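You operate a simulated robot arm through the tools that you are given. There is no shell and no other tool. Be economical: measure what you need, move in short steps, check, and stop when the job is done.

The job below is to be done with a simulated robot arm. You get a single attempt, and the scene is never put back.

JOB
Swap the capped steel tube on the lab jack for the pleated filter.
Fine: wind the jack down first and all the way up after; the tube goes on the bench.
Where things are to end (x, y in the base frame): capped steel tube within 0.06 m of [0.61, -0.23].

The check looks at the end state, three seconds after you hand in, the way a careful person would. Anything else that was tipped, shoved, dropped, spilled or broken makes it a failure.

ROBOT AND FRAMES
A 7-joint arm with a two-finger gripper, on a carriage that runs on a rail from [0.015, 0.89] to [-0.015, -0.89] (x, y) and turns from -201 to 131 degrees about z. Base frame: it is fixed where the carriage stands at the start and does not move with it; the origin is on the floor, on the carriage's upright axis, x ahead of it, y to its left, z up. Lengths are in m, angles in degrees, forces in N, time in s.
With the tool pointing down near the work surface it reaches from about 0.32 to 0.76 m from the robot's upright axis, wherever it stands. Its first joint turns from -166.0 to 166.0 degrees. Places, roughly: knob of the lab jack [0.4, -0.3, 1]; plate of the lab jack [0.5, -0.3, 1]; top of the white bench [0.7, 0.2, 0.9]. Payload 2.45 kg.
Tool frame: the origin (TCP) is the grasp point; the fingertips stand 0.023 m ahead of it; z points along the fingers, y is the line along which they close. The gripper opens to 0.072 m. The gripper's body begins 0.04 m behind the TCP.
Orientation is that of the tool frame in the base frame, as [roll, pitch, yaw] about the fixed x, y, z axes, in that order (R = Rz(yaw) Ry(pitch) Rx(roll)). With the fingers straight down and closing along the base's y, the tool's x points along the base's -x, its y along +y and its z along -z.

CONTROLS
- The arm moves only by the tool arm_command. Its argument "increments" is a list of rows, each a list of 3 entries, a list of its own where there are three numbers: the opening in per cent of the stroke, from 0 (shut) to 100 (fully open), then the shift along the tool's x, y, z in units of 25 mm (1.0 is 25 mm), then the turn, a rotation vector about the tool's x, y, z in units of 5 degrees (1.0 is 5 degrees). In form: [[claw, [x, y, z], [wx, wy, wz]], ...]. A call has 1 to 8 rows; each row shifts and turns the commanded pose from where the row before left it, along the tool's axes as they then stand. A call with a number of a shift or a turn outside -1 to 1 is refused whole. A row lasts 0.2 s, in which the tool goes at most 0.05 m and 8.6 degrees; a call with a longer step from one row to the next is refused whole, and so is a gripper value outside its range. Where a pose cannot be reached the arm comes as near as it can. A force on the tool above 50 N (or 10 N above the force at the start of the call, whichever is more), or a blocked arm, ends the call early, and 0.2 s more pass. The fingers move at their own pace (about 0.072 m/s each) and stop on an object; they squeeze with about 41 N. The grip force told is the motor's: it shows also when the fingers shut on nothing. Time passes only in rows, and 0.2 s behind the last, so rows that do not move let the fingers close. It gives the time, the measured TCP pose, the force on the tool (base axes), the opening and the grip force at its end, in the units of the frame above (readings bear some noise), with the torque about the TCP (base axes, N m) and any sound that the robot's microphone picked up, and new pictures: "show" is both (left out), scene, wrist or none.
- Cameras (640 x 400 px; columns grow to the right, rows downward): "scene" is now at [0.0063, 0.1241, 1.5128]; the picture's right is [-0.68, -0.73, 0.00], its down [-0.40, 0.37, -0.84] and it looks along [0.62, -0.57, -0.54] (base axes); focal length 267 px, centre (320, 200). "wrist" rides on the gripper at [0.078, 0.017, -0.066] in the tool frame; the picture's right is [-0.22, 0.98, 0.00], its down [-0.56, -0.12, -0.82] and it looks along [-0.80, -0.18, 0.57] (tool axes); focal length 234 px, centre (320, 200). There is no depth. A picture from a camera that has moved, and an enlarged one, comes with that camera's place and axes in the base frame and with its lens.
- raise_lower(by): slides the trunk up (or, below 0, down) by that many m; the arm and the scene camera ride with it, the base frame stays. It gives what a move gives, with no picture.
- steer(legs): drives the robot by 1 to 6 legs, each [ahead, left, turn to the left] in m, m and degrees, along the robot's own axes; the way and the turn of a leg run together, so that a leg with both is an arc; at most 1.5 m and 180 degrees a leg. The arm and the cameras ride along, it lands a little off, and it stops where it bumps. It keeps to its track: a leg is cut to what the track allows. It gives what a move gives, and a new picture of the scene camera.
- aim_head(pan, tilt): turns the head with the scene camera to pan (to the left, within 155 degrees either way) and tilt (down, from -29 to 69), counted from straight ahead of the robot. It gives what a move gives, and a new picture of the scene camera.
- close_up(camera, box): a new picture of the part [left, top, right, bottom] of that camera's present view, enlarged. It takes no simulated time.
- close_job(): hands the job in; it is judged then, once.

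Go step by step. Nothing tells you exact positions but the pictures and the camera data: compare them with the known pose of the tool, close in by small moves and look again before you grip or let go. The budget is 120 turns and 260 pictures, counting those below and the enlarged ones. Unless the task says otherwise, let go and move clear before handing in, and close with one line.

The tools are called after "Emit:" as name(argument=value, ...) on one line, values as JSON. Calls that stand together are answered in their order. arm_command: Moves the arm, as the interface text tells. Its arguments: {"type":"object","properties":{"increments":{"type":"array"},"show":{"type":"string","enum":["both","scene","wrist","none"]}},"required":["increments"]} The other tools are called the same way: raise_lower (by) slides the trunk up or down; steer (legs) drives the base; aim_head (pan, tilt) turns the head that bears the scene camera; close_up (camera, box) takes an enlarged picture of a part of a camera's view; close_job () hands the job in.

At the start:

```text
clock: 0.0
tcp_pos: [0.3482, -0.2853, 1.2762]
orientation: [-180.0, 0.0, -179.9]
force: [-0.4, 0.1, -0.2]
wrist_torque: [0.0, -0.02, -0.01]
width: 0.072
gripper_force: 0.2
trunk travel left (down, up): [-0.5, 0.09]
robot x, y, heading: [0.0011, -0.002, -0.1]
head pan, tilt: [-42.9, 32.9]
```

scene: 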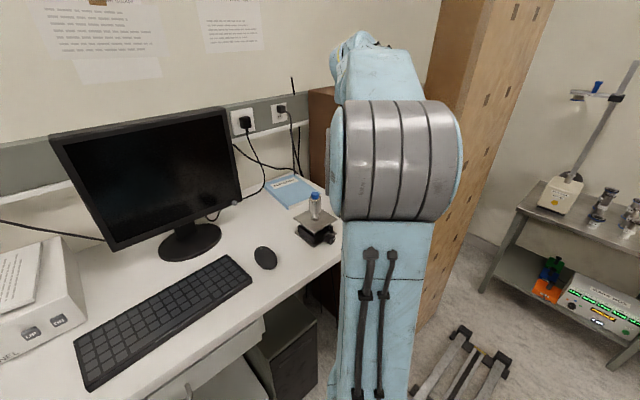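
wrist: 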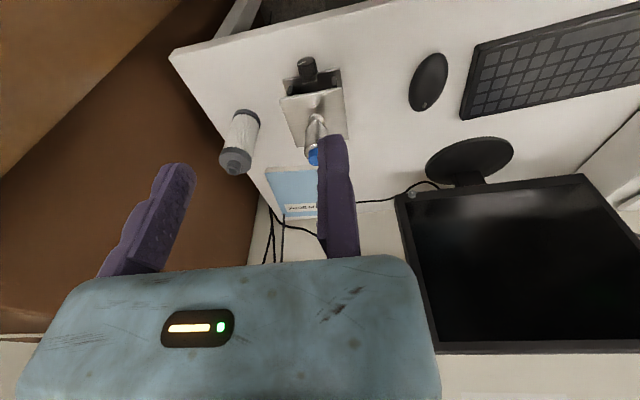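

The wrist view is upside down. It shows the jack with the blue-capped tube on it, and the filter standing on the bench to the jack's right. I'll take enlarged views to measure from.

Emit:
close_up(camera="wrist", box=[200, 30, 400, 230])

Emit:
close_up(camera="scene", box=[250, 150, 350, 260])

```text
2.00 times, centred on (300, 130) of wrist
camera zoom: at [0.2724, -0.268, 1.3434], right [0.22, 0.98, 0.0], down [0.56, -0.12, 0.82], along [0.8, -0.18, -0.57], focal length 468 px, centre (360, 340)
```

zoom: 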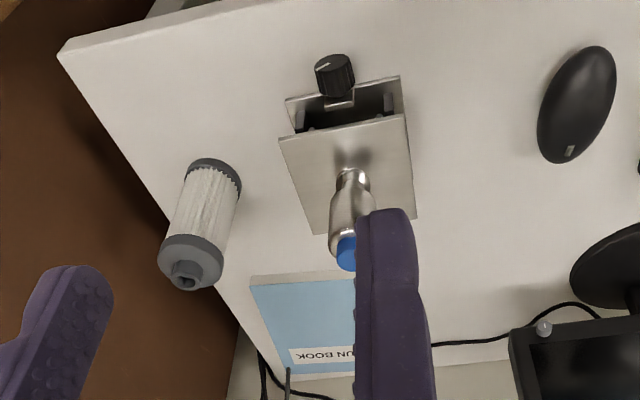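

```text
3.64 times, centred on (300, 205) of scene
camera zoom: at [0.0063, 0.1241, 1.5128], right [-0.68, -0.73, 0.0], down [-0.4, 0.37, -0.84], along [0.62, -0.57, -0.54], focal length 972 px, centre (393, 182)
```

zoom: 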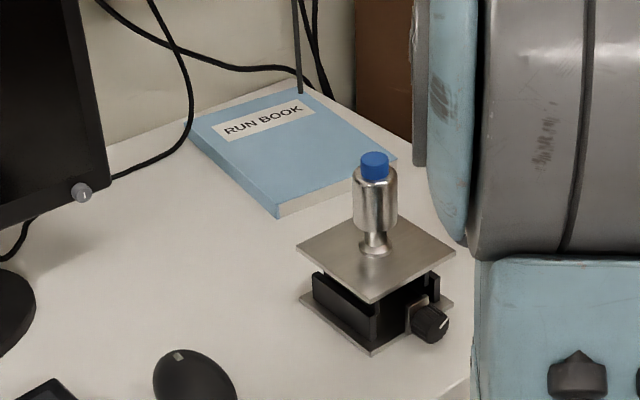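

The jack plate is near x 0.49–0.60, y −0.39–−0.28 and z ≈ 0.96. The knob faces the robot near (0.46, −0.335, 0.93–0.95), and the filter is near (0.54, −0.49). I'll bring the tool down in front of the jack and tilt it so the wrist camera can see the knob.

Emit:
arm_command(increments=[[100, [-0.2, -0.25, 1], [0, 0, 0]], [100, [-0.2, -0.25, 1], [0, 0, 0]], [100, [-0.2, -0.25, 1], [0, 0, 0]], [100, [-0.2, -0.25, 1], [0, 0, 0]], [100, [-0.2, -0.25, 1], [0, 0, 0]], [100, [-0.2, -0.25, 1], [0, 0, 0]], [100, [-0.2, -0.25, 0.6], [0, 0, 0]], [100, [-0.2, -0.25, 0.4], [0, 0, 0]]], show="both")

```text
clock: 1.8
tcp_pos: [0.3886, -0.3355, 1.1015]
orientation: [179.9, 0.0, -180.0]
force: [-0.6, -0.5, -0.4]
wrist_torque: [0.02, 0.0, 0.0]
width: 0.0719
gripper_force: 0.1
trunk travel left (down, up): [-0.5, 0.09]
robot x, y, heading: [0.0007, -0.0009, -0.1]
head pan, tilt: [-42.9, 32.9]
camera scene: at [0.0063, 0.1241, 1.5128], right [-0.68, -0.73, 0.0], down [-0.4, 0.37, -0.84], along [0.62, -0.57, -0.54], focal length 267 px, centre (320, 200)
camera wrist: at [0.3119, -0.3175, 1.1685], right [0.22, 0.98, 0.0], down [0.56, -0.12, 0.82], along [0.8, -0.18, -0.57], focal length 234 px, centre (320, 200)
```

scene: 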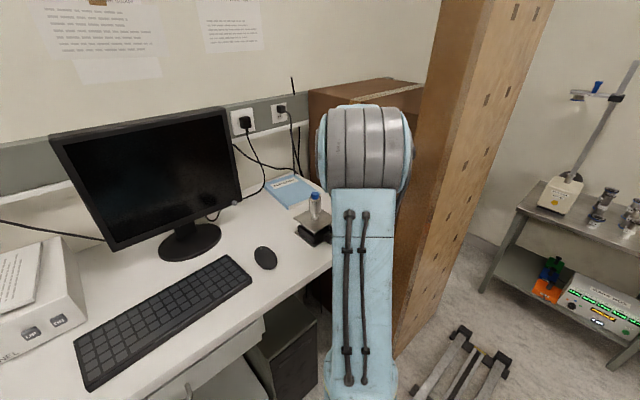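
wrist: 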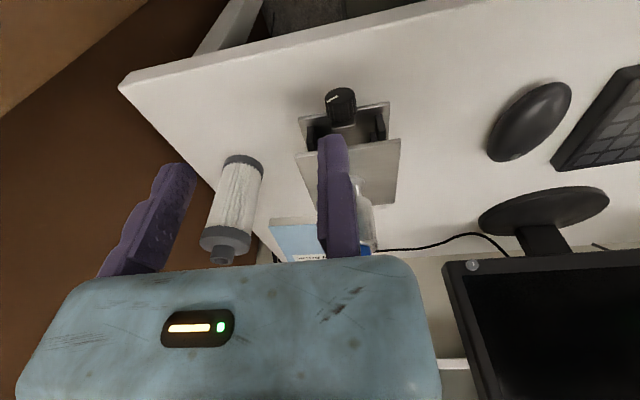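

The knob is near x 0.46. I'll tilt the tool 40° so the wrist camera looks at it more from the front.

Emit:
arm_command(increments=[[100, [0, 0, 0], [0, -1, 0]], [100, [0, 0, 0], [0, -1, 0]], [100, [0, 0, 0], [0, -1, 0]], [100, [0, 0, 0], [0, -1, 0]], [100, [0, 0, 0], [0, -1, 0]], [100, [0, 0, 0], [0, -1, 0]], [100, [0, 0, 0], [0, -1, 0]], [100, [0, 0, 0], [0, -1, 0]]], show="wrist")

```text
clock: 3.6
tcp_pos: [0.3886, -0.3352, 1.1015]
orientation: [179.9, 40.1, 180.0]
force: [0.1, 0.0, -0.5]
wrist_torque: [-0.03, 0.01, 0.0]
width: 0.072
gripper_force: 0.0
trunk travel left (down, up): [-0.5, 0.09]
robot x, y, heading: [0.0001, -0.0016, -0.4]
head pan, tilt: [-42.9, 32.9]
camera wrist: at [0.2883, -0.3176, 1.1031], right [0.17, 0.98, 0.14], down [-0.1, -0.12, 0.99], along [0.98, -0.18, 0.08], focal length 234 px, centre (320, 200)
```

wrist: 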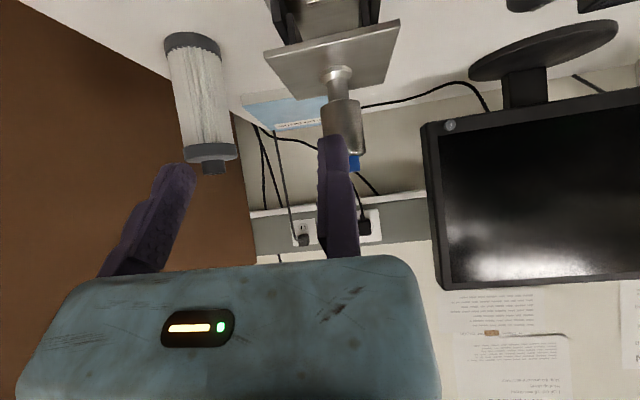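

The fingers appear further left in the wrist view than the stated camera offsets predict, so I'll steer by what I see. I'll lower the tool so the camera looks level at the knob.

Emit:
arm_command(increments=[[100, [0.64, 0, 0.77], [0, 0, 0]], [100, [0.64, 0, 0.77], [0, 0, 0]], [100, [0.64, 0, 0.77], [0, 0, 0]], [100, [0.64, 0, 0.77], [0, 0, 0]]], show="both")

```text
clock: 4.6
tcp_pos: [0.3929, -0.3354, 1.0005]
orientation: [179.9, 40.0, -180.0]
force: [-0.4, 1.0, -0.1]
wrist_torque: [-0.02, 0.0, -0.02]
width: 0.0719
gripper_force: 0.1
trunk travel left (down, up): [-0.5, 0.09]
robot x, y, heading: [0.0019, 0.0002, -0.1]
head pan, tilt: [-42.9, 32.9]
camera scene: at [0.0063, 0.1241, 1.5128], right [-0.68, -0.73, 0.0], down [-0.4, 0.37, -0.84], along [0.62, -0.57, -0.54], focal length 267 px, centre (320, 200)
camera wrist: at [0.2908, -0.3179, 1.0028], right [0.17, 0.98, 0.14], down [-0.1, -0.12, 0.99], along [0.98, -0.18, 0.07], focal length 234 px, centre (320, 200)
```

scene: 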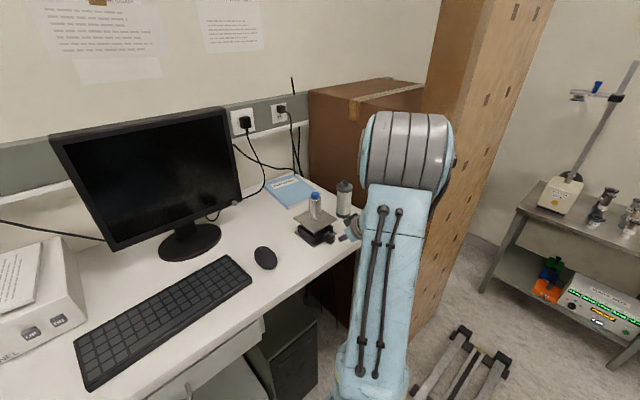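
wrist: 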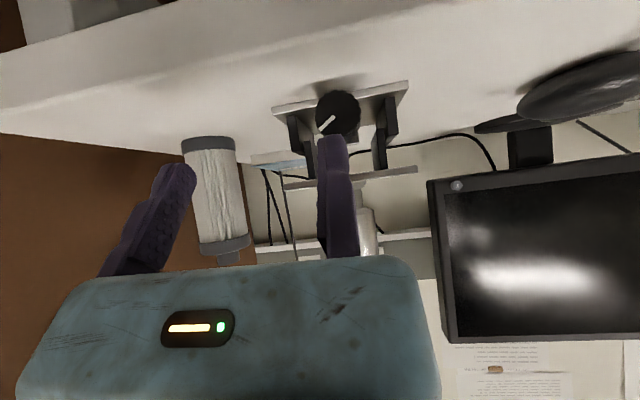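

The knob and its pointer are in clear view now. I'll zoom in on both cameras.

Emit:
close_up(camera="scene", box=[280, 170, 380, 250])

Emit:
close_up(camera="wrist", box=[140, 60, 460, 260])

```text
5.00 times, centred on (330, 210) of scene
camera zoom: at [0.0063, 0.1241, 1.5128], right [-0.68, -0.73, 0.0], down [-0.4, 0.37, -0.84], along [0.62, -0.57, -0.54], focal length 1336 px, centre (270, 150)
```

zoom: 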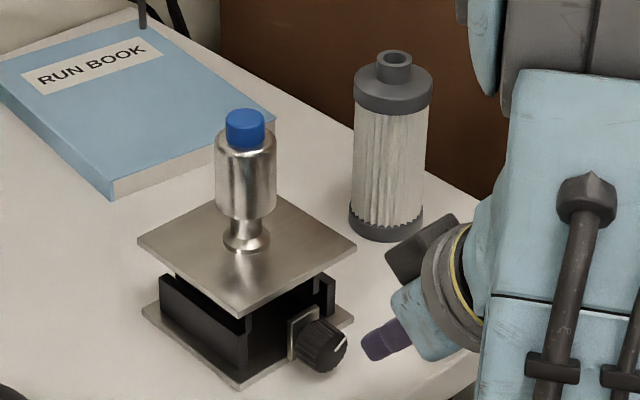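

```text
2.00 times, centred on (300, 160) of wrist
camera zoom: at [0.2908, -0.3179, 1.0028], right [0.17, 0.98, 0.14], down [-0.1, -0.12, 0.99], along [0.98, -0.18, 0.07], focal length 468 px, centre (360, 280)
```

zoom: 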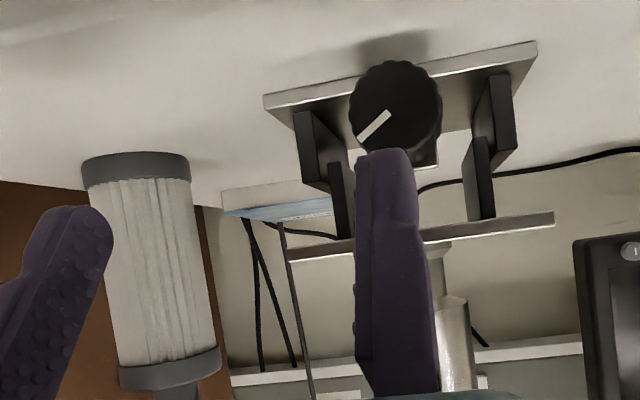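

All three views agree that the jack's front edge is at x ≈ 0.467, y −0.378 to −0.278, with the plate at z ≈ 1.00 and the bench at z ≈ 0.94. The fingers look offset by about −0.035 in y from the reported TCP. I'll close them partly to see how they move.

Emit:
arm_command(increments=[[0, [0, 0, 0], [0, 0, 0]], [0, [0, 0, 0], [0, 0, 0]], [0, [0, 0, 0], [0, 0, 0]]], show="wrist")

Emit:
close_up(camera="scene", box=[300, 200, 380, 250])

```text
clock: 5.4
tcp_pos: [0.3916, -0.335, 1.0007]
orientation: [180.0, 40.0, 180.0]
force: [0.1, 0.4, -0.2]
wrist_torque: [-0.03, 0.03, -0.01]
width: 0.0001
gripper_force: 28.2
trunk travel left (down, up): [-0.5, 0.09]
robot x, y, heading: [0.0007, -0.002, 0.0]
head pan, tilt: [-42.9, 32.9]
camera wrist: at [0.291, -0.3177, 1.003], right [0.17, 0.98, 0.14], down [-0.1, -0.12, 0.99], along [0.98, -0.18, 0.07], focal length 234 px, centre (320, 200)
```

wrist: 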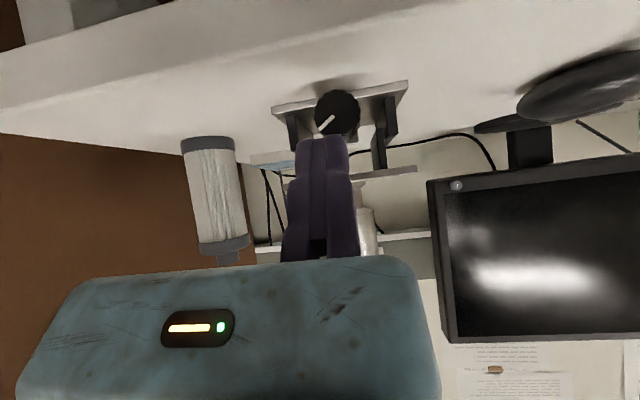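

```text
8.00 times, centred on (340, 225) of scene
camera zoom: at [0.0063, 0.1241, 1.5128], right [-0.68, -0.73, 0.0], down [-0.4, 0.37, -0.84], along [0.62, -0.57, -0.54], focal length 2138 px, centre (160, 0)
```

zoom: 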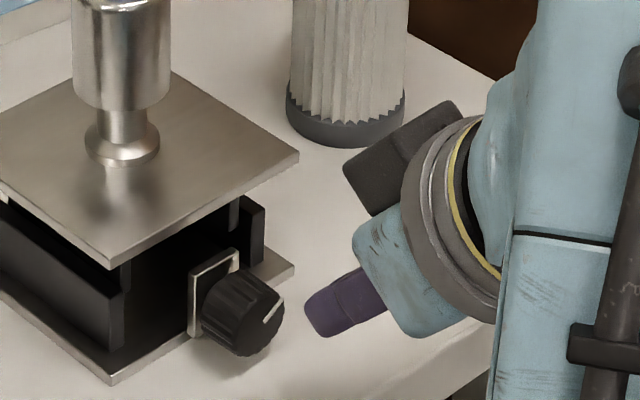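

Only the −y finger moves. The +y finger stays fixed with its pad at the TCP, so an object's +y side has to sit at the TCP and its centre half a width to −y. I'll set a moderate opening and move above the knob (axis ≈ y −0.328, z 0.96).

Emit:
arm_command(increments=[[62, [-0.71, 0.4, 0.07], [0, 0, 0]], [62, [-0.71, 0.4, 0.07], [0, 0, 0]], [62, [-0.71, 0.4, 0.07], [0, 0, 0]]], show="wrist")

Emit:
close_up(camera="scene", box=[290, 190, 370, 250])

```text
clock: 6.2
tcp_pos: [0.4348, -0.3023, 1.0317]
orientation: [179.9, 40.0, 179.9]
force: [0.0, 0.4, -0.3]
wrist_torque: [0.0, 0.0, -0.02]
width: 0.0449
gripper_force: 0.1
trunk travel left (down, up): [-0.5, 0.09]
robot x, y, heading: [0.0027, 0.0003, 0.0]
head pan, tilt: [-42.9, 32.9]
camera wrist: at [0.3333, -0.2855, 1.0326], right [0.17, 0.98, 0.14], down [-0.1, -0.13, 0.99], along [0.98, -0.18, 0.07], focal length 234 px, centre (320, 200)
```

wrist: 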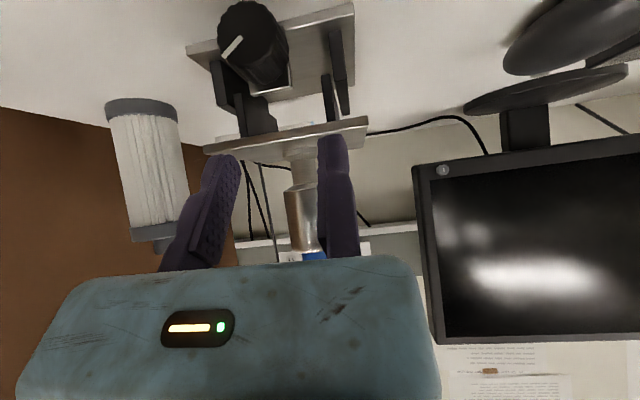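

```text
6.67 times, centred on (330, 220) of scene
camera zoom: at [0.0062, 0.1241, 1.5128], right [-0.68, -0.73, 0.0], down [-0.4, 0.37, -0.84], along [0.62, -0.57, -0.54], focal length 1781 px, centre (253, 67)
```

zoom: 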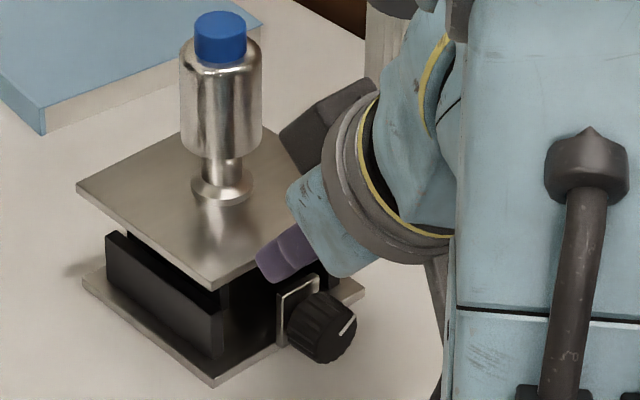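

The knob front face is near (0.438, −0.330, 0.963). I'll lower the fingers to straddle it, with the fixed finger a few mm clear.

Emit:
arm_command(increments=[[62, [0.48, -0.09, 0.61], [0, 0, 0]], [62, [0.48, -0.09, 0.61], [0, 0, 0]], [62, [0.48, -0.09, 0.61], [0, 0, 0]]], show="wrist")

Emit:
close_up(camera="wrist", box=[160, 20, 400, 180])

Emit:
close_up(camera="scene", box=[290, 190, 370, 250])

```text
clock: 7.0
tcp_pos: [0.4354, -0.3118, 0.9724]
orientation: [-180.0, 40.0, -179.9]
force: [0.5, 4.1, -0.6]
wrist_torque: [0.06, 0.06, 0.04]
width: 0.0447
gripper_force: 0.0
trunk travel left (down, up): [-0.5, 0.09]
robot x, y, heading: [-0.0012, 0.0025, 0.1]
head pan, tilt: [-42.9, 32.9]
camera wrist: at [0.3338, -0.2946, 0.9739], right [0.17, 0.98, 0.14], down [-0.1, -0.12, 0.99], along [0.98, -0.18, 0.07], focal length 234 px, centre (320, 200)
```

wrist: 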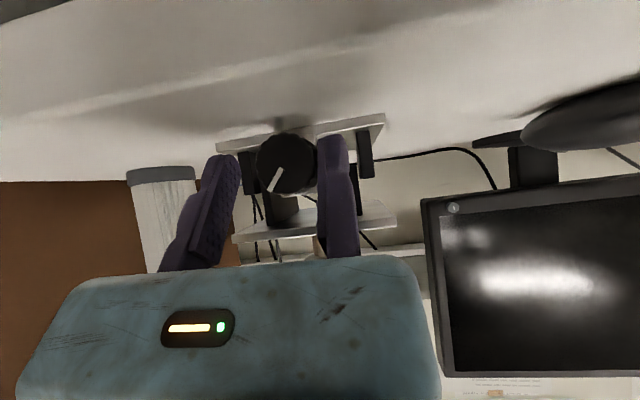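

```text
2.50 times, centred on (280, 100) of wrist
camera zoom: at [0.3338, -0.2946, 0.9739], right [0.17, 0.98, 0.14], down [-0.1, -0.12, 0.99], along [0.98, -0.18, 0.07], focal length 585 px, centre (420, 450)
```

zoom: 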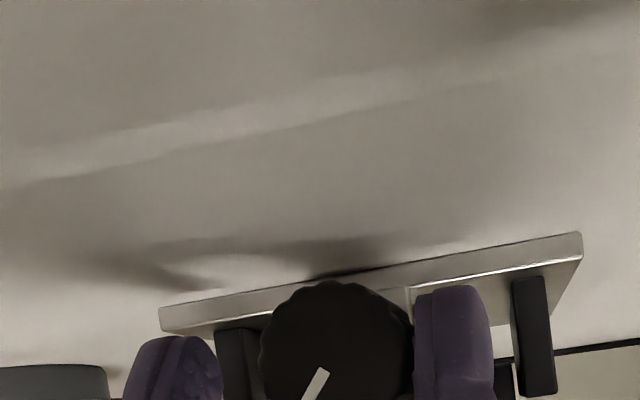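

```text
6.67 times, centred on (330, 220) of scene
camera zoom: at [0.0063, 0.1246, 1.5128], right [-0.68, -0.73, 0.0], down [-0.4, 0.37, -0.84], along [0.62, -0.57, -0.54], focal length 1781 px, centre (253, 67)
```

zoom: 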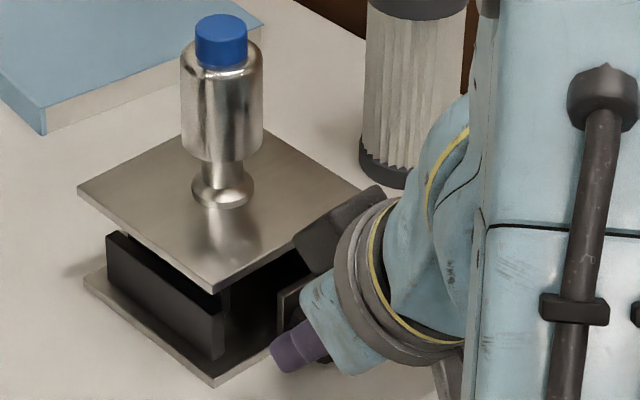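

The fixed finger is lightly touching the knob's +y side. I'll close the moving finger and read the knob's diameter.

Emit:
arm_command(increments=[[20, [0, 0, 0], [0, 0, 0]], [20, [0, 0, 0], [0, 0, 0]]], show="wrist")

```text
clock: 7.6
tcp_pos: [0.4337, -0.3134, 0.972]
orientation: [179.9, 40.0, 179.9]
force: [-0.3, 5.5, -2.8]
wrist_torque: [0.08, -0.35, -0.39]
width: 0.0297
gripper_force: 45.0
trunk travel left (down, up): [-0.5, 0.09]
robot x, y, heading: [0.0018, 0.0032, -0.2]
head pan, tilt: [-42.9, 32.9]
camera wrist: at [0.3339, -0.2946, 0.9739], right [0.17, 0.98, 0.14], down [-0.1, -0.13, 0.99], along [0.98, -0.18, 0.07], focal length 234 px, centre (320, 200)
```

wrist: 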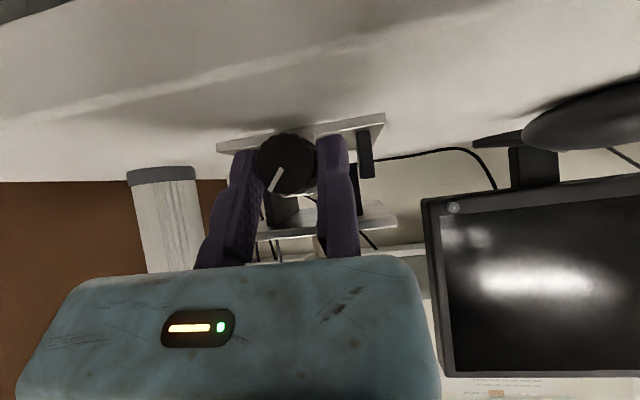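

The grip holds at a diameter of 29.7 mm. I'll turn the knob 26° counter-clockwise about its own axis and see what the plate does.

Emit:
arm_command(increments=[[20, [0.045, 0.044, 0.054], [0.996, 0, -0.836]], [20, [0.045, 0.044, 0.054], [0.996, 0, -0.836]], [20, [0.045, 0.044, 0.054], [0.996, 0, -0.836]], [20, [0.045, 0.044, 0.054], [0.996, 0, -0.836]]], show="wrist")

Emit:
close_up(camera="scene", box=[290, 190, 370, 250])

```text
clock: 8.6
tcp_pos: [0.4341, -0.3107, 0.9652]
orientation: [-157.2, 37.9, -165.9]
force: [0.9, 3.8, 22.8]
wrist_torque: [-0.39, -0.74, -0.81]
width: 0.0294
gripper_force: 44.7
out of reach, approached as far as the arm can: row 3, 4
trunk travel left (down, up): [-0.5, 0.09]
robot x, y, heading: [0.0006, -0.001, -0.0]
head pan, tilt: [-42.9, 32.9]
camera wrist: at [0.3336, -0.2932, 0.962], right [0.17, 0.97, -0.16], down [-0.1, 0.18, 0.98], along [0.98, -0.15, 0.13], focal length 234 px, centre (320, 200)
```

wrist: 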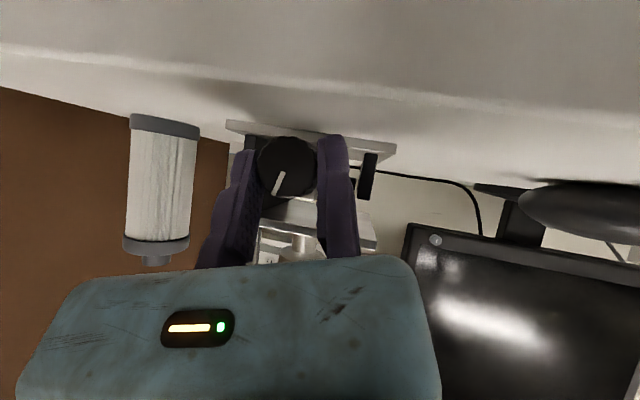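

```text
6.67 times, centred on (330, 220) of scene
camera zoom: at [0.0053, 0.1253, 1.513], right [-0.68, -0.73, 0.0], down [-0.4, 0.37, -0.84], along [0.62, -0.57, -0.54], focal length 1781 px, centre (253, 67)
```

zoom: 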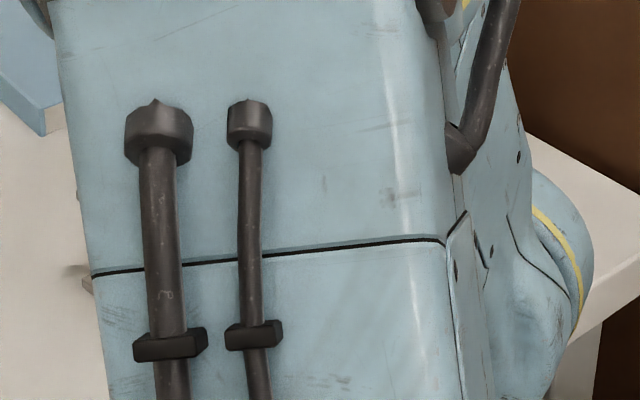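

The knob followed by about 20° before the low fingertip came close to the bench. I'll check whether the plate height changed.

Emit:
close_up(camera="wrist", box=[200, 80, 440, 280])

```text
2.00 times, centred on (320, 180) of wrist
camera zoom: at [0.3336, -0.2932, 0.962], right [0.17, 0.97, -0.16], down [-0.1, 0.18, 0.98], along [0.98, -0.15, 0.13], focal length 468 px, centre (320, 240)
```

zoom: 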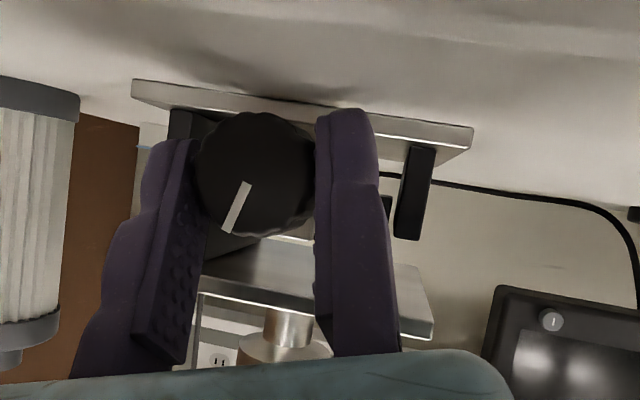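

No measurable height change from that small turn. I'll release, go back to upright and regrip slightly higher. That gives fingertip clearance for a longer stroke.

Emit:
arm_command(increments=[[62, [0, 0.08, 0], [0, 0, 0]], [62, [-0.0415, -0.0514, -0.0494], [-0.996, 0, 0.836]], [62, [-0.0415, -0.0514, -0.0494], [-0.996, 0, 0.836]], [62, [-0.0415, -0.0514, -0.0494], [-0.996, 0, 0.836]], [62, [-0.129, 0, -0.153], [0, 0, 0]]], show="wrist")

Emit:
close_up(camera="scene", box=[290, 190, 370, 250])

```text
clock: 9.8
tcp_pos: [0.4371, -0.3101, 0.9698]
orientation: [177.2, 39.6, 178.1]
force: [-0.4, -0.3, 0.2]
wrist_torque: [0.01, -0.02, 0.02]
width: 0.0447
gripper_force: 0.1
trunk travel left (down, up): [-0.5, 0.09]
robot x, y, heading: [-0.0018, 0.0029, -0.3]
head pan, tilt: [-42.9, 32.9]
camera wrist: at [0.3349, -0.2919, 0.9736], right [0.17, 0.97, 0.17], down [-0.09, -0.16, 0.98], along [0.98, -0.18, 0.06], focal length 234 px, centre (320, 200)
```

wrist: 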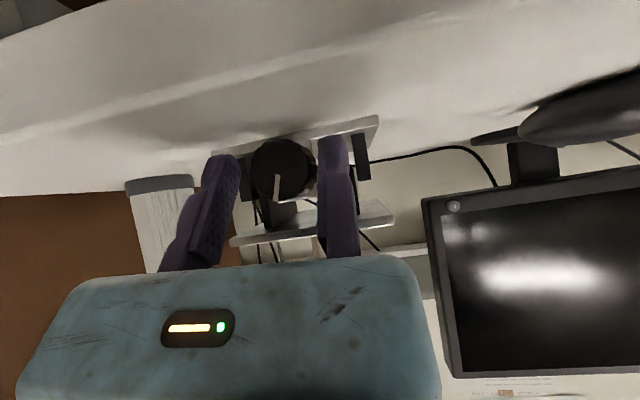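

```text
6.67 times, centred on (330, 220) of scene
camera zoom: at [0.006, 0.1242, 1.5126], right [-0.68, -0.73, 0.0], down [-0.4, 0.37, -0.84], along [0.62, -0.57, -0.54], focal length 1781 px, centre (253, 67)
```

zoom: 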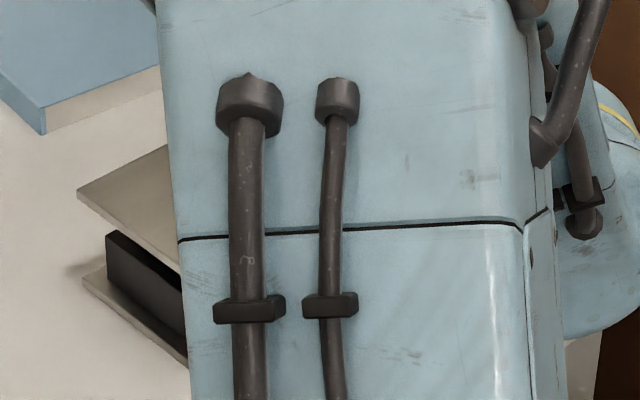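

The arm returned to upright, and the knob is about 22° counter-clockwise of where it started. I'll take a fine baseline of the plate's corner, then lift a little and swing open-fingered 39° the other way to prepare a long counter-clockwise stroke.

Emit:
close_up(camera="scene", box=[296, 208, 320, 232])

Emit:
arm_command(increments=[[62, [-0.129, 0, -0.153], [0, 0, 0]], [62, [-0.046, -0.063, -0.055], [-0.996, 0, 0.836]], [62, [-0.046, -0.063, -0.055], [-0.996, 0, 0.836]], [62, [-0.046, -0.063, -0.055], [-0.996, 0, 0.836]], [62, [-0.046, -0.063, -0.055], [-0.996, 0, 0.836]], [62, [-0.046, -0.063, -0.055], [-0.996, 0, 0.836]], [62, [-0.046, -0.063, -0.055], [-0.996, 0, 0.836]]], show="wrist")

Emit:
close_up(camera="scene", box=[290, 190, 370, 250])

```text
16.00 times, centred on (308, 220) of scene
camera zoom: at [0.006, 0.1242, 1.5126], right [-0.68, -0.73, 0.0], down [-0.4, 0.37, -0.84], along [0.62, -0.57, -0.54], focal length 4275 px, centre (512, -120)
```

zoom: 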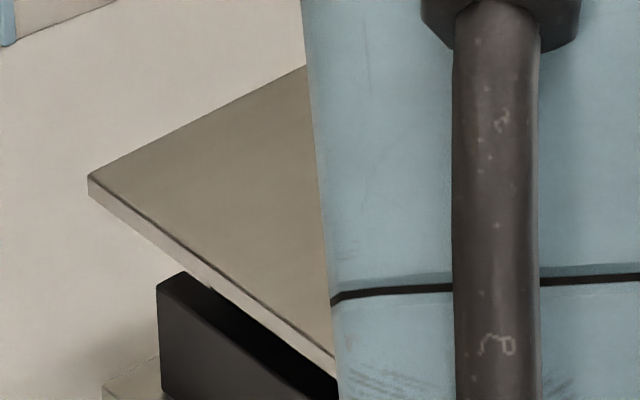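

```text
clock: 11.4
tcp_pos: [0.4342, -0.3238, 0.9864]
orientation: [131.5, 29.1, 150.9]
force: [-1.6, -22.6, 38.3]
wrist_torque: [-1.77, -0.33, -0.23]
width: 0.0344
gripper_force: 0.1
trunk travel left (down, up): [-0.5, 0.09]
robot x, y, heading: [-0.001, -0.0028, 0.0]
head pan, tilt: [-42.9, 32.9]
camera wrist: at [0.3338, -0.31, 0.9992], right [0.17, 0.65, 0.74], down [-0.1, -0.74, 0.66], along [0.98, -0.19, -0.06], focal length 234 px, centre (320, 200)
```

wrist: 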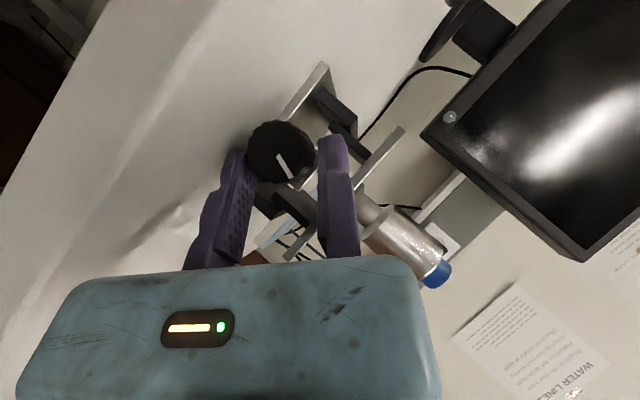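

```text
6.67 times, centred on (330, 220) of scene
camera zoom: at [0.0043, 0.1233, 1.5132], right [-0.68, -0.73, 0.0], down [-0.4, 0.37, -0.84], along [0.62, -0.57, -0.54], focal length 1781 px, centre (253, 67)
```

zoom: 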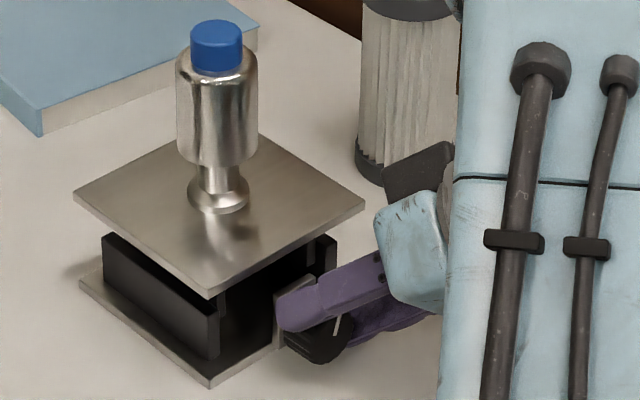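

I'm at +47° and the moving finger is pressing on the bench. Closing it onto the knob will lift it off, and then I'll turn counter-clockwise.

Emit:
arm_command(increments=[[15, [0, -0.04, -0.04], [0, 0, 0]], [15, [0, 0, 0], [0, 0, 0]], [15, [0, 0, 0], [0, 0, 0]]], show="wrist")

Emit:
close_up(camera="scene", box=[290, 190, 370, 250])

```text
clock: 12.2
tcp_pos: [0.4347, -0.3262, 0.9836]
orientation: [131.4, 28.9, 150.9]
force: [5.4, -29.5, 23.0]
wrist_torque: [-0.92, -0.02, -1.38]
width: 0.0295
gripper_force: 45.5
trunk travel left (down, up): [-0.5, 0.09]
robot x, y, heading: [0.0002, 0.0005, -0.1]
head pan, tilt: [-42.9, 32.9]
camera wrist: at [0.3339, -0.3117, 0.9966], right [0.17, 0.64, 0.74], down [-0.1, -0.74, 0.66], along [0.98, -0.19, -0.06], focal length 234 px, centre (320, 200)
```

wrist: 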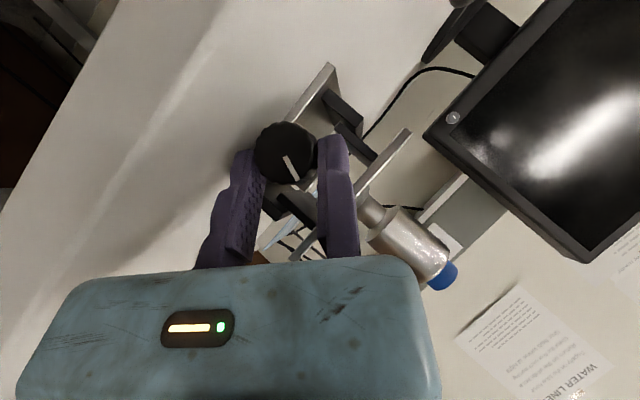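

```text
6.67 times, centred on (330, 220) of scene
camera zoom: at [0.0057, 0.1221, 1.5129], right [-0.68, -0.73, 0.0], down [-0.4, 0.37, -0.84], along [0.62, -0.57, -0.54], focal length 1781 px, centre (253, 67)
```

zoom: 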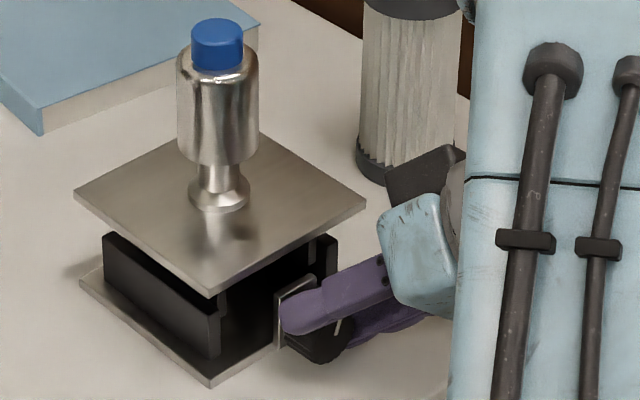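

The grip is solid and the jack hasn't moved. I'll turn counter-clockwise 52°.

Emit:
arm_command(increments=[[15, [-0.009, 0.056, -0.01], [0.996, 0, -0.836]], [15, [0.045, 0.056, 0.054], [0.996, 0, -0.836]], [15, [0.045, 0.056, 0.054], [0.996, 0, -0.836]], [15, [0.045, 0.056, 0.054], [0.996, 0, -0.836]], [15, [0.045, 0.056, 0.054], [0.996, 0, -0.836]], [15, [0.045, 0.056, 0.054], [0.996, 0, -0.836]], [15, [0.045, 0.056, 0.054], [0.996, 0, -0.836]], [15, [0.045, 0.056, 0.054], [0.996, 0, -0.836]]], show="wrist")

Emit:
close_up(camera="scene", box=[290, 190, 370, 250])

Emit:
close_up(camera="scene", box=[296, 208, 320, 232])

```text
clock: 14.0
tcp_pos: [0.4346, -0.3112, 0.9733]
orientation: [-165.7, 38.8, -171.1]
force: [-3.1, 2.9, -12.0]
wrist_torque: [0.23, -0.07, -1.38]
width: 0.0298
gripper_force: 45.1
trunk travel left (down, up): [-0.5, 0.09]
robot x, y, heading: [0.0011, -0.0037, -0.0]
head pan, tilt: [-42.9, 32.9]
camera wrist: at [0.3334, -0.2919, 0.9728], right [0.17, 0.98, -0.05], down [-0.09, 0.07, 0.99], along [0.98, -0.16, 0.1], focal length 234 px, centre (320, 200)
```

wrist: 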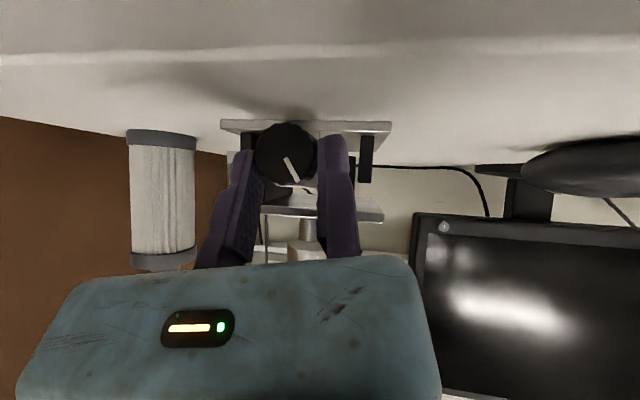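

```text
6.67 times, centred on (330, 220) of scene
camera zoom: at [0.0065, 0.124, 1.5128], right [-0.68, -0.73, 0.0], down [-0.4, 0.37, -0.84], along [0.62, -0.57, -0.54], focal length 1781 px, centre (253, 67)
```

zoom: 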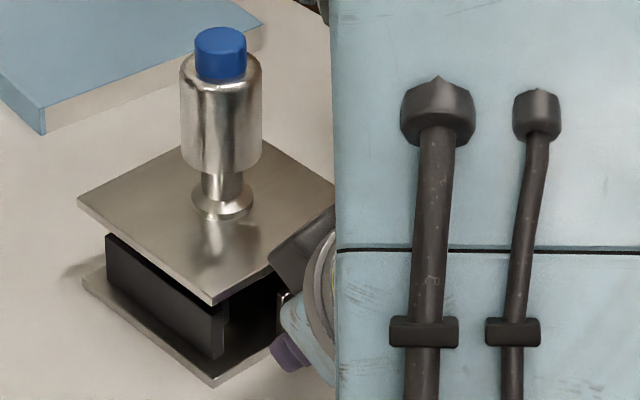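

```text
16.00 times, centred on (308, 220) of scene
camera zoom: at [0.0065, 0.124, 1.5128], right [-0.68, -0.73, 0.0], down [-0.4, 0.37, -0.84], along [0.62, -0.57, -0.54], focal length 4275 px, centre (512, -120)
```

zoom: 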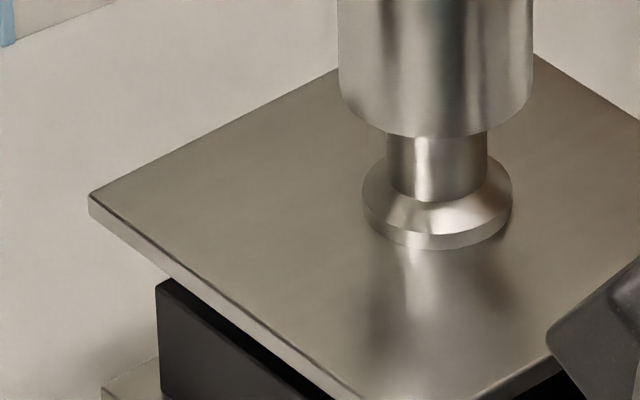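

Counter-clockwise lowers the plate: it dropped about 5 mm in that stroke, roughly 29 mm per turn. The jack stays put and the tube is steady. I'll run repeated ratchet strokes, starting with release and swing back.

Emit:
arm_command(increments=[[50, [0, 0.06, 0], [0, 0, 0]], [50, [-0.0455, -0.0645, -0.0543], [-0.996, 0, 0.836]], [50, [-0.0455, -0.0645, -0.0543], [-0.996, 0, 0.836]], [50, [-0.0455, -0.0645, -0.0543], [-0.996, 0, 0.836]], [50, [-0.0455, -0.0645, -0.0543], [-0.996, 0, 0.836]], [50, [-0.0455, -0.0645, -0.0543], [-0.996, 0, 0.836]], [50, [-0.0455, -0.0645, -0.0543], [-0.996, 0, 0.836]], [50, [-0.0455, -0.0645, -0.0543], [-0.996, 0, 0.836]]], show="wrist")

```text
clock: 15.8
tcp_pos: [0.4338, -0.3228, 0.9866]
orientation: [138.2, 31.7, 154.5]
force: [0.4, 0.1, 0.5]
wrist_torque: [-0.01, 0.02, 0.0]
width: 0.0361
gripper_force: 0.0
trunk travel left (down, up): [-0.5, 0.09]
robot x, y, heading: [0.0007, 0.0004, -0.1]
head pan, tilt: [-42.9, 32.9]
camera wrist: at [0.3327, -0.3064, 0.9974], right [0.17, 0.72, 0.67], down [-0.1, -0.66, 0.74], along [0.98, -0.19, -0.04], focal length 234 px, centre (320, 200)
```

wrist: 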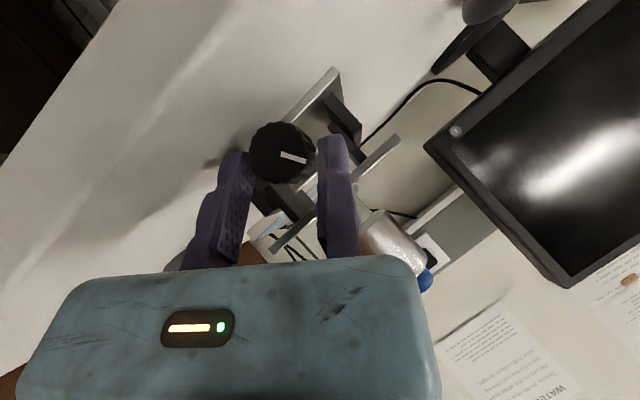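

The swing back was contact-free and I'm at about +42°. I'll grip and turn counter-clockwise.

Emit:
arm_command(increments=[[15, [0, -0.06, 0], [0, 0, 0]], [15, [0, 0, 0], [0, 0, 0]], [15, [0.045, 0.056, 0.054], [0.996, 0, -0.836]], [15, [0.045, 0.056, 0.054], [0.996, 0, -0.836]], [15, [0.045, 0.056, 0.054], [0.996, 0, -0.836]], [15, [0.045, 0.056, 0.054], [0.996, 0, -0.836]], [15, [0.045, 0.056, 0.054], [0.996, 0, -0.836]], [15, [0.045, 0.056, 0.054], [0.996, 0, -0.836]]], show="none")

Emit:
arm_command(increments=[[15, [0.045, 0.056, 0.054], [0.996, 0, -0.836]], [15, [0.045, 0.056, 0.054], [0.996, 0, -0.836]], [15, [0.045, 0.056, 0.054], [0.996, 0, -0.836]]], show="wrist")

Emit:
close_up(camera="scene", box=[290, 190, 370, 250])

```text
clock: 17.6
tcp_pos: [0.4337, -0.311, 0.9765]
orientation: [-174.1, 39.7, -176.5]
force: [-17.0, 9.5, -3.9]
wrist_torque: [0.19, -0.07, -1.13]
width: 0.0297
gripper_force: 45.1
trunk travel left (down, up): [-0.5, 0.09]
robot x, y, heading: [-0.0016, -0.0032, -0.1]
head pan, tilt: [-42.9, 32.9]
```

```text
clock: 18.4
tcp_pos: [0.4321, -0.3112, 0.9631]
orientation: [-158.5, 41.2, -167.6]
force: [-34.5, 25.1, 51.5]
wrist_torque: [0.4, 1.02, 0.53]
width: 0.0301
gripper_force: 35.6
out of reach, approached as far as the arm can: row 3
trunk travel left (down, up): [-0.5, 0.09]
robot x, y, heading: [-0.0003, 0.0028, 0.1]
head pan, tilt: [-42.9, 32.9]
stopped in row 3: the force on the tool passed its limit at 207 N (the readings are from after the stop); the commanded pose is now the measured one
camera wrist: at [0.3324, -0.2912, 0.9556], right [0.2, 0.97, -0.13], down [-0.15, 0.16, 0.98], along [0.97, -0.17, 0.17], focal length 234 px, centre (320, 200)
```

wrist: 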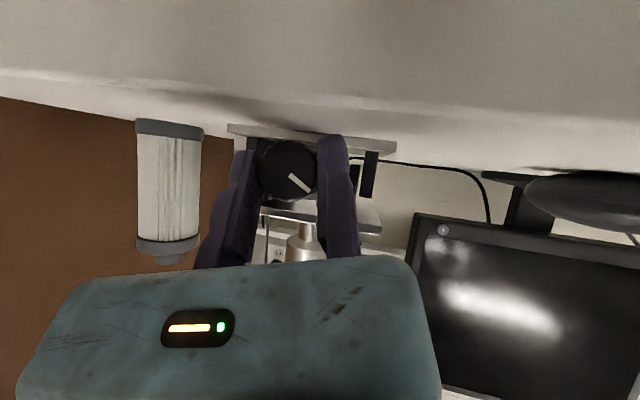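

```text
6.67 times, centred on (330, 220) of scene
camera zoom: at [0.0, 0.1292, 1.5132], right [-0.68, -0.73, 0.0], down [-0.39, 0.37, -0.84], along [0.62, -0.57, -0.54], focal length 1781 px, centre (253, 67)
```

zoom: 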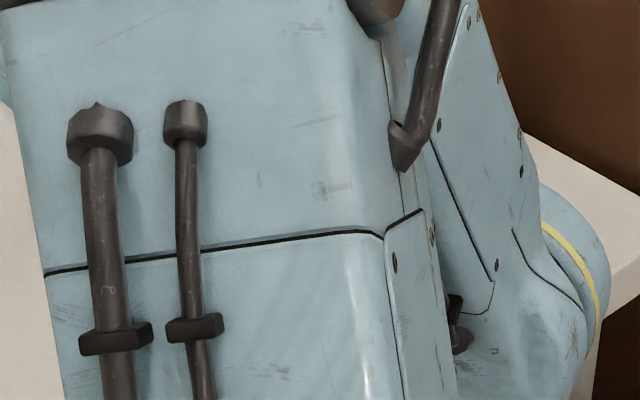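

That ran into the arm's reach limit and gave a force spike, so I'll keep strokes above about −8°. I'll release, back out slightly, swing back and check the jack and tube.

Emit:
arm_command(increments=[[50, [0, 0.04, 0], [0, 0, 0]], [50, [-0.18, 0.02, -0.214], [0, 0, 0]], [50, [-0.0455, -0.0645, -0.0543], [-0.996, 0, 0.836]], [50, [-0.0455, -0.0645, -0.0543], [-0.996, 0, 0.836]], [50, [-0.0455, -0.0645, -0.0543], [-0.996, 0, 0.836]], [50, [-0.0455, -0.0645, -0.0543], [-0.996, 0, 0.836]], [50, [-0.0455, -0.0645, -0.0543], [-0.996, 0, 0.836]], [50, [-0.0455, -0.0645, -0.0543], [-0.996, 0, 0.836]]], show="wrist")

Emit:
close_up(camera="scene", box=[290, 190, 370, 250])

```text
clock: 20.2
tcp_pos: [0.4354, -0.318, 0.9792]
orientation: [149.7, 39.1, 159.8]
force: [5.3, 20.7, 28.4]
wrist_torque: [-0.56, -0.53, -0.14]
width: 0.0376
gripper_force: 1.0
trunk travel left (down, up): [-0.5, 0.09]
robot x, y, heading: [0.0008, 0.0024, 0.2]
head pan, tilt: [-42.9, 32.9]
camera wrist: at [0.335, -0.2998, 0.9823], right [0.16, 0.84, 0.52], down [-0.15, -0.5, 0.85], along [0.98, -0.21, 0.05], focal length 234 px, centre (320, 200)
```

wrist: 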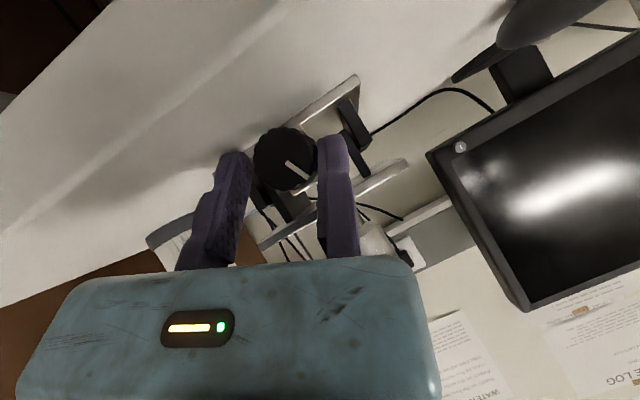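

```text
6.67 times, centred on (330, 220) of scene
camera zoom: at [0.0052, 0.1279, 1.5131], right [-0.68, -0.73, 0.0], down [-0.4, 0.37, -0.84], along [0.62, -0.57, -0.54], focal length 1781 px, centre (253, 67)
```

zoom: 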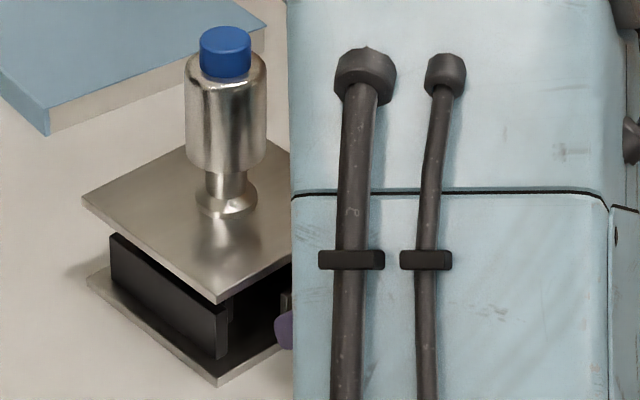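

The fixed finger dragged the knob back during that return, and the arm is too folded at this standpoint. I'll back off and drive the robot about 0.15 m left along the rail, which gives the arm more room.

Emit:
arm_command(increments=[[70, [-0.05, 0.06, -0.06], [0, 0, 0]], [70, [0, 0.04, -0.3], [0, 0, 0]], [70, [0, 0, -1], [0, 0, 0]], [70, [0, 0, -1], [0, 0, 0]], [70, [0, 0, -1], [0, 0, 0]], [70, [0, 0, -1], [0, 0, 0]]], show="none")

Emit:
steer(legs=[[0, 0.16, 0]])

```text
clock: 21.6
tcp_pos: [0.362, -0.3473, 1.0497]
orientation: [149.7, 38.8, 159.7]
force: [-0.2, 0.3, 0.5]
wrist_torque: [-0.02, 0.03, -0.02]
width: 0.0502
gripper_force: 0.0
trunk travel left (down, up): [-0.5, 0.09]
robot x, y, heading: [0.0028, -0.0014, -0.0]
head pan, tilt: [-42.9, 32.9]
```

```text
clock: 23.0
tcp_pos: [0.366, -0.1891, 1.0508]
orientation: [149.7, 38.8, 159.9]
force: [-0.2, 1.5, 0.0]
wrist_torque: [0.03, 0.02, -0.03]
width: 0.0504
gripper_force: 0.0
trunk travel left (down, up): [-0.5, 0.09]
robot x, y, heading: [0.0007, 0.1572, 0.5]
head pan, tilt: [-42.9, 32.9]
camera scene: at [0.0086, 0.2824, 1.5128], right [-0.68, -0.73, 0.0], down [-0.4, 0.37, -0.84], along [0.62, -0.57, -0.54], focal length 267 px, centre (320, 200)
```

scene: 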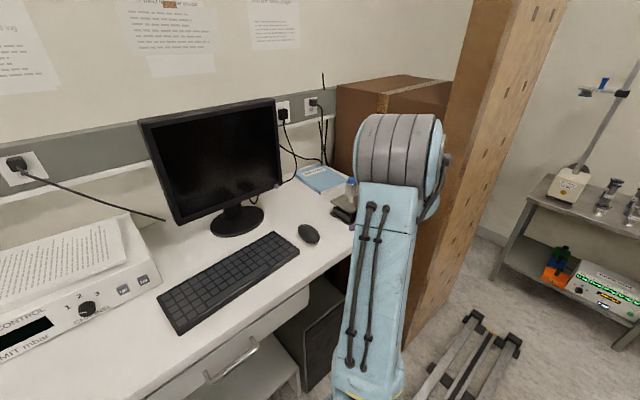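

The tool axes are still aligned with the knob axis (43° lean, +23° roll). I'll move to a pre-grip pose just short of the knob at +35°.

Emit:
arm_command(increments=[[50, [-0.263, -0.888, 0.027], [0, 0, 0]], [50, [-0.263, -0.888, 0.027], [0, 0, 0]], [50, [-0.263, -0.888, 0.027], [0, 0, 0]], [50, [-0.263, -0.888, 0.027], [0, 0, 0]], [50, [-0.263, -0.888, 0.027], [0, 0, 0]], [50, [-0.263, -0.888, 0.027], [0, 0, 0]], [50, [-0.263, -0.888, 0.027], [-0.878, 0, 0.817]], [50, [0, 0, 0], [-0.878, 0, 0.817]]], show="wrist")

Emit:
close_up(camera="scene", box=[310, 160, 410, 240])

```text
clock: 24.8
tcp_pos: [0.4023, -0.3435, 1.0137]
orientation: [136.1, 33.7, 152.0]
force: [-0.6, -0.3, 0.7]
wrist_torque: [-0.02, 0.01, -0.01]
width: 0.0361
gripper_force: 0.1
trunk travel left (down, up): [-0.5, 0.09]
robot x, y, heading: [0.0056, 0.1568, 0.3]
head pan, tilt: [-42.9, 32.9]
camera wrist: at [0.3018, -0.325, 1.0219], right [0.16, 0.71, 0.68], down [-0.15, -0.67, 0.73], along [0.98, -0.22, 0.0], focal length 234 px, centre (320, 200)
```

wrist: 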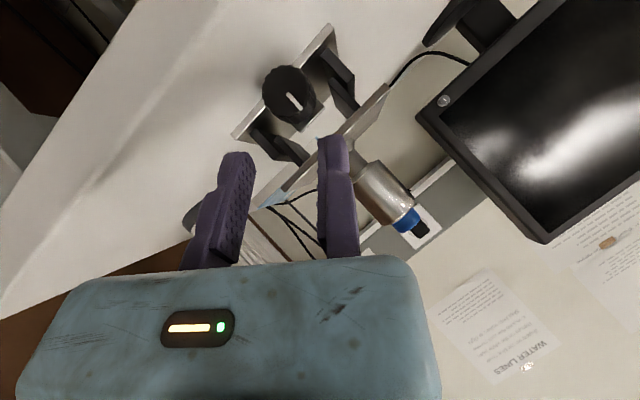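

```text
5.00 times, centred on (360, 200) of scene
camera zoom: at [0.0087, 0.2821, 1.5128], right [-0.68, -0.73, 0.0], down [-0.4, 0.37, -0.84], along [0.62, -0.57, -0.54], focal length 1336 px, centre (120, 200)
```

zoom: 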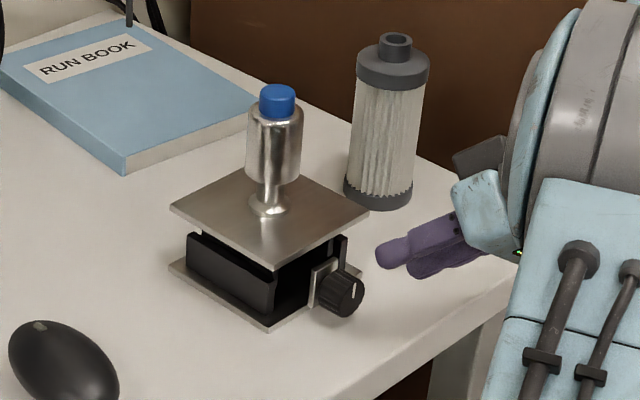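

The standpoint is clear now, and the knob position agrees (y ≈ −0.327, z ≈ 0.9656). I'll slide in along the tool axis and grip.

Emit:
arm_command(increments=[[50, [-0.025, 0.034, 0.99], [0, 0, 0]], [50, [-0.025, 0.034, 0.99], [0, 0, 0]], [15, [0, -0.06, 0], [0, 0, 0]], [15, [0, 0, 0], [0, 0, 0]]], show="wrist")

```text
clock: 25.8
tcp_pos: [0.4377, -0.322, 0.9869]
orientation: [136.2, 33.8, 151.9]
force: [-2.4, 4.2, 7.7]
wrist_torque: [-0.09, 0.22, 0.15]
width: 0.0338
gripper_force: 17.0
trunk travel left (down, up): [-0.5, 0.09]
robot x, y, heading: [0.0018, 0.1577, 0.2]
head pan, tilt: [-42.9, 32.9]
camera wrist: at [0.3379, -0.3043, 0.9941], right [0.16, 0.71, 0.68], down [-0.15, -0.67, 0.73], along [0.98, -0.22, 0.0], focal length 234 px, centre (320, 200)
```

wrist: 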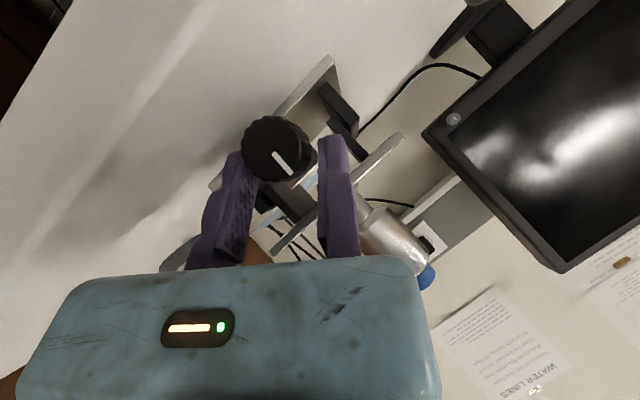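

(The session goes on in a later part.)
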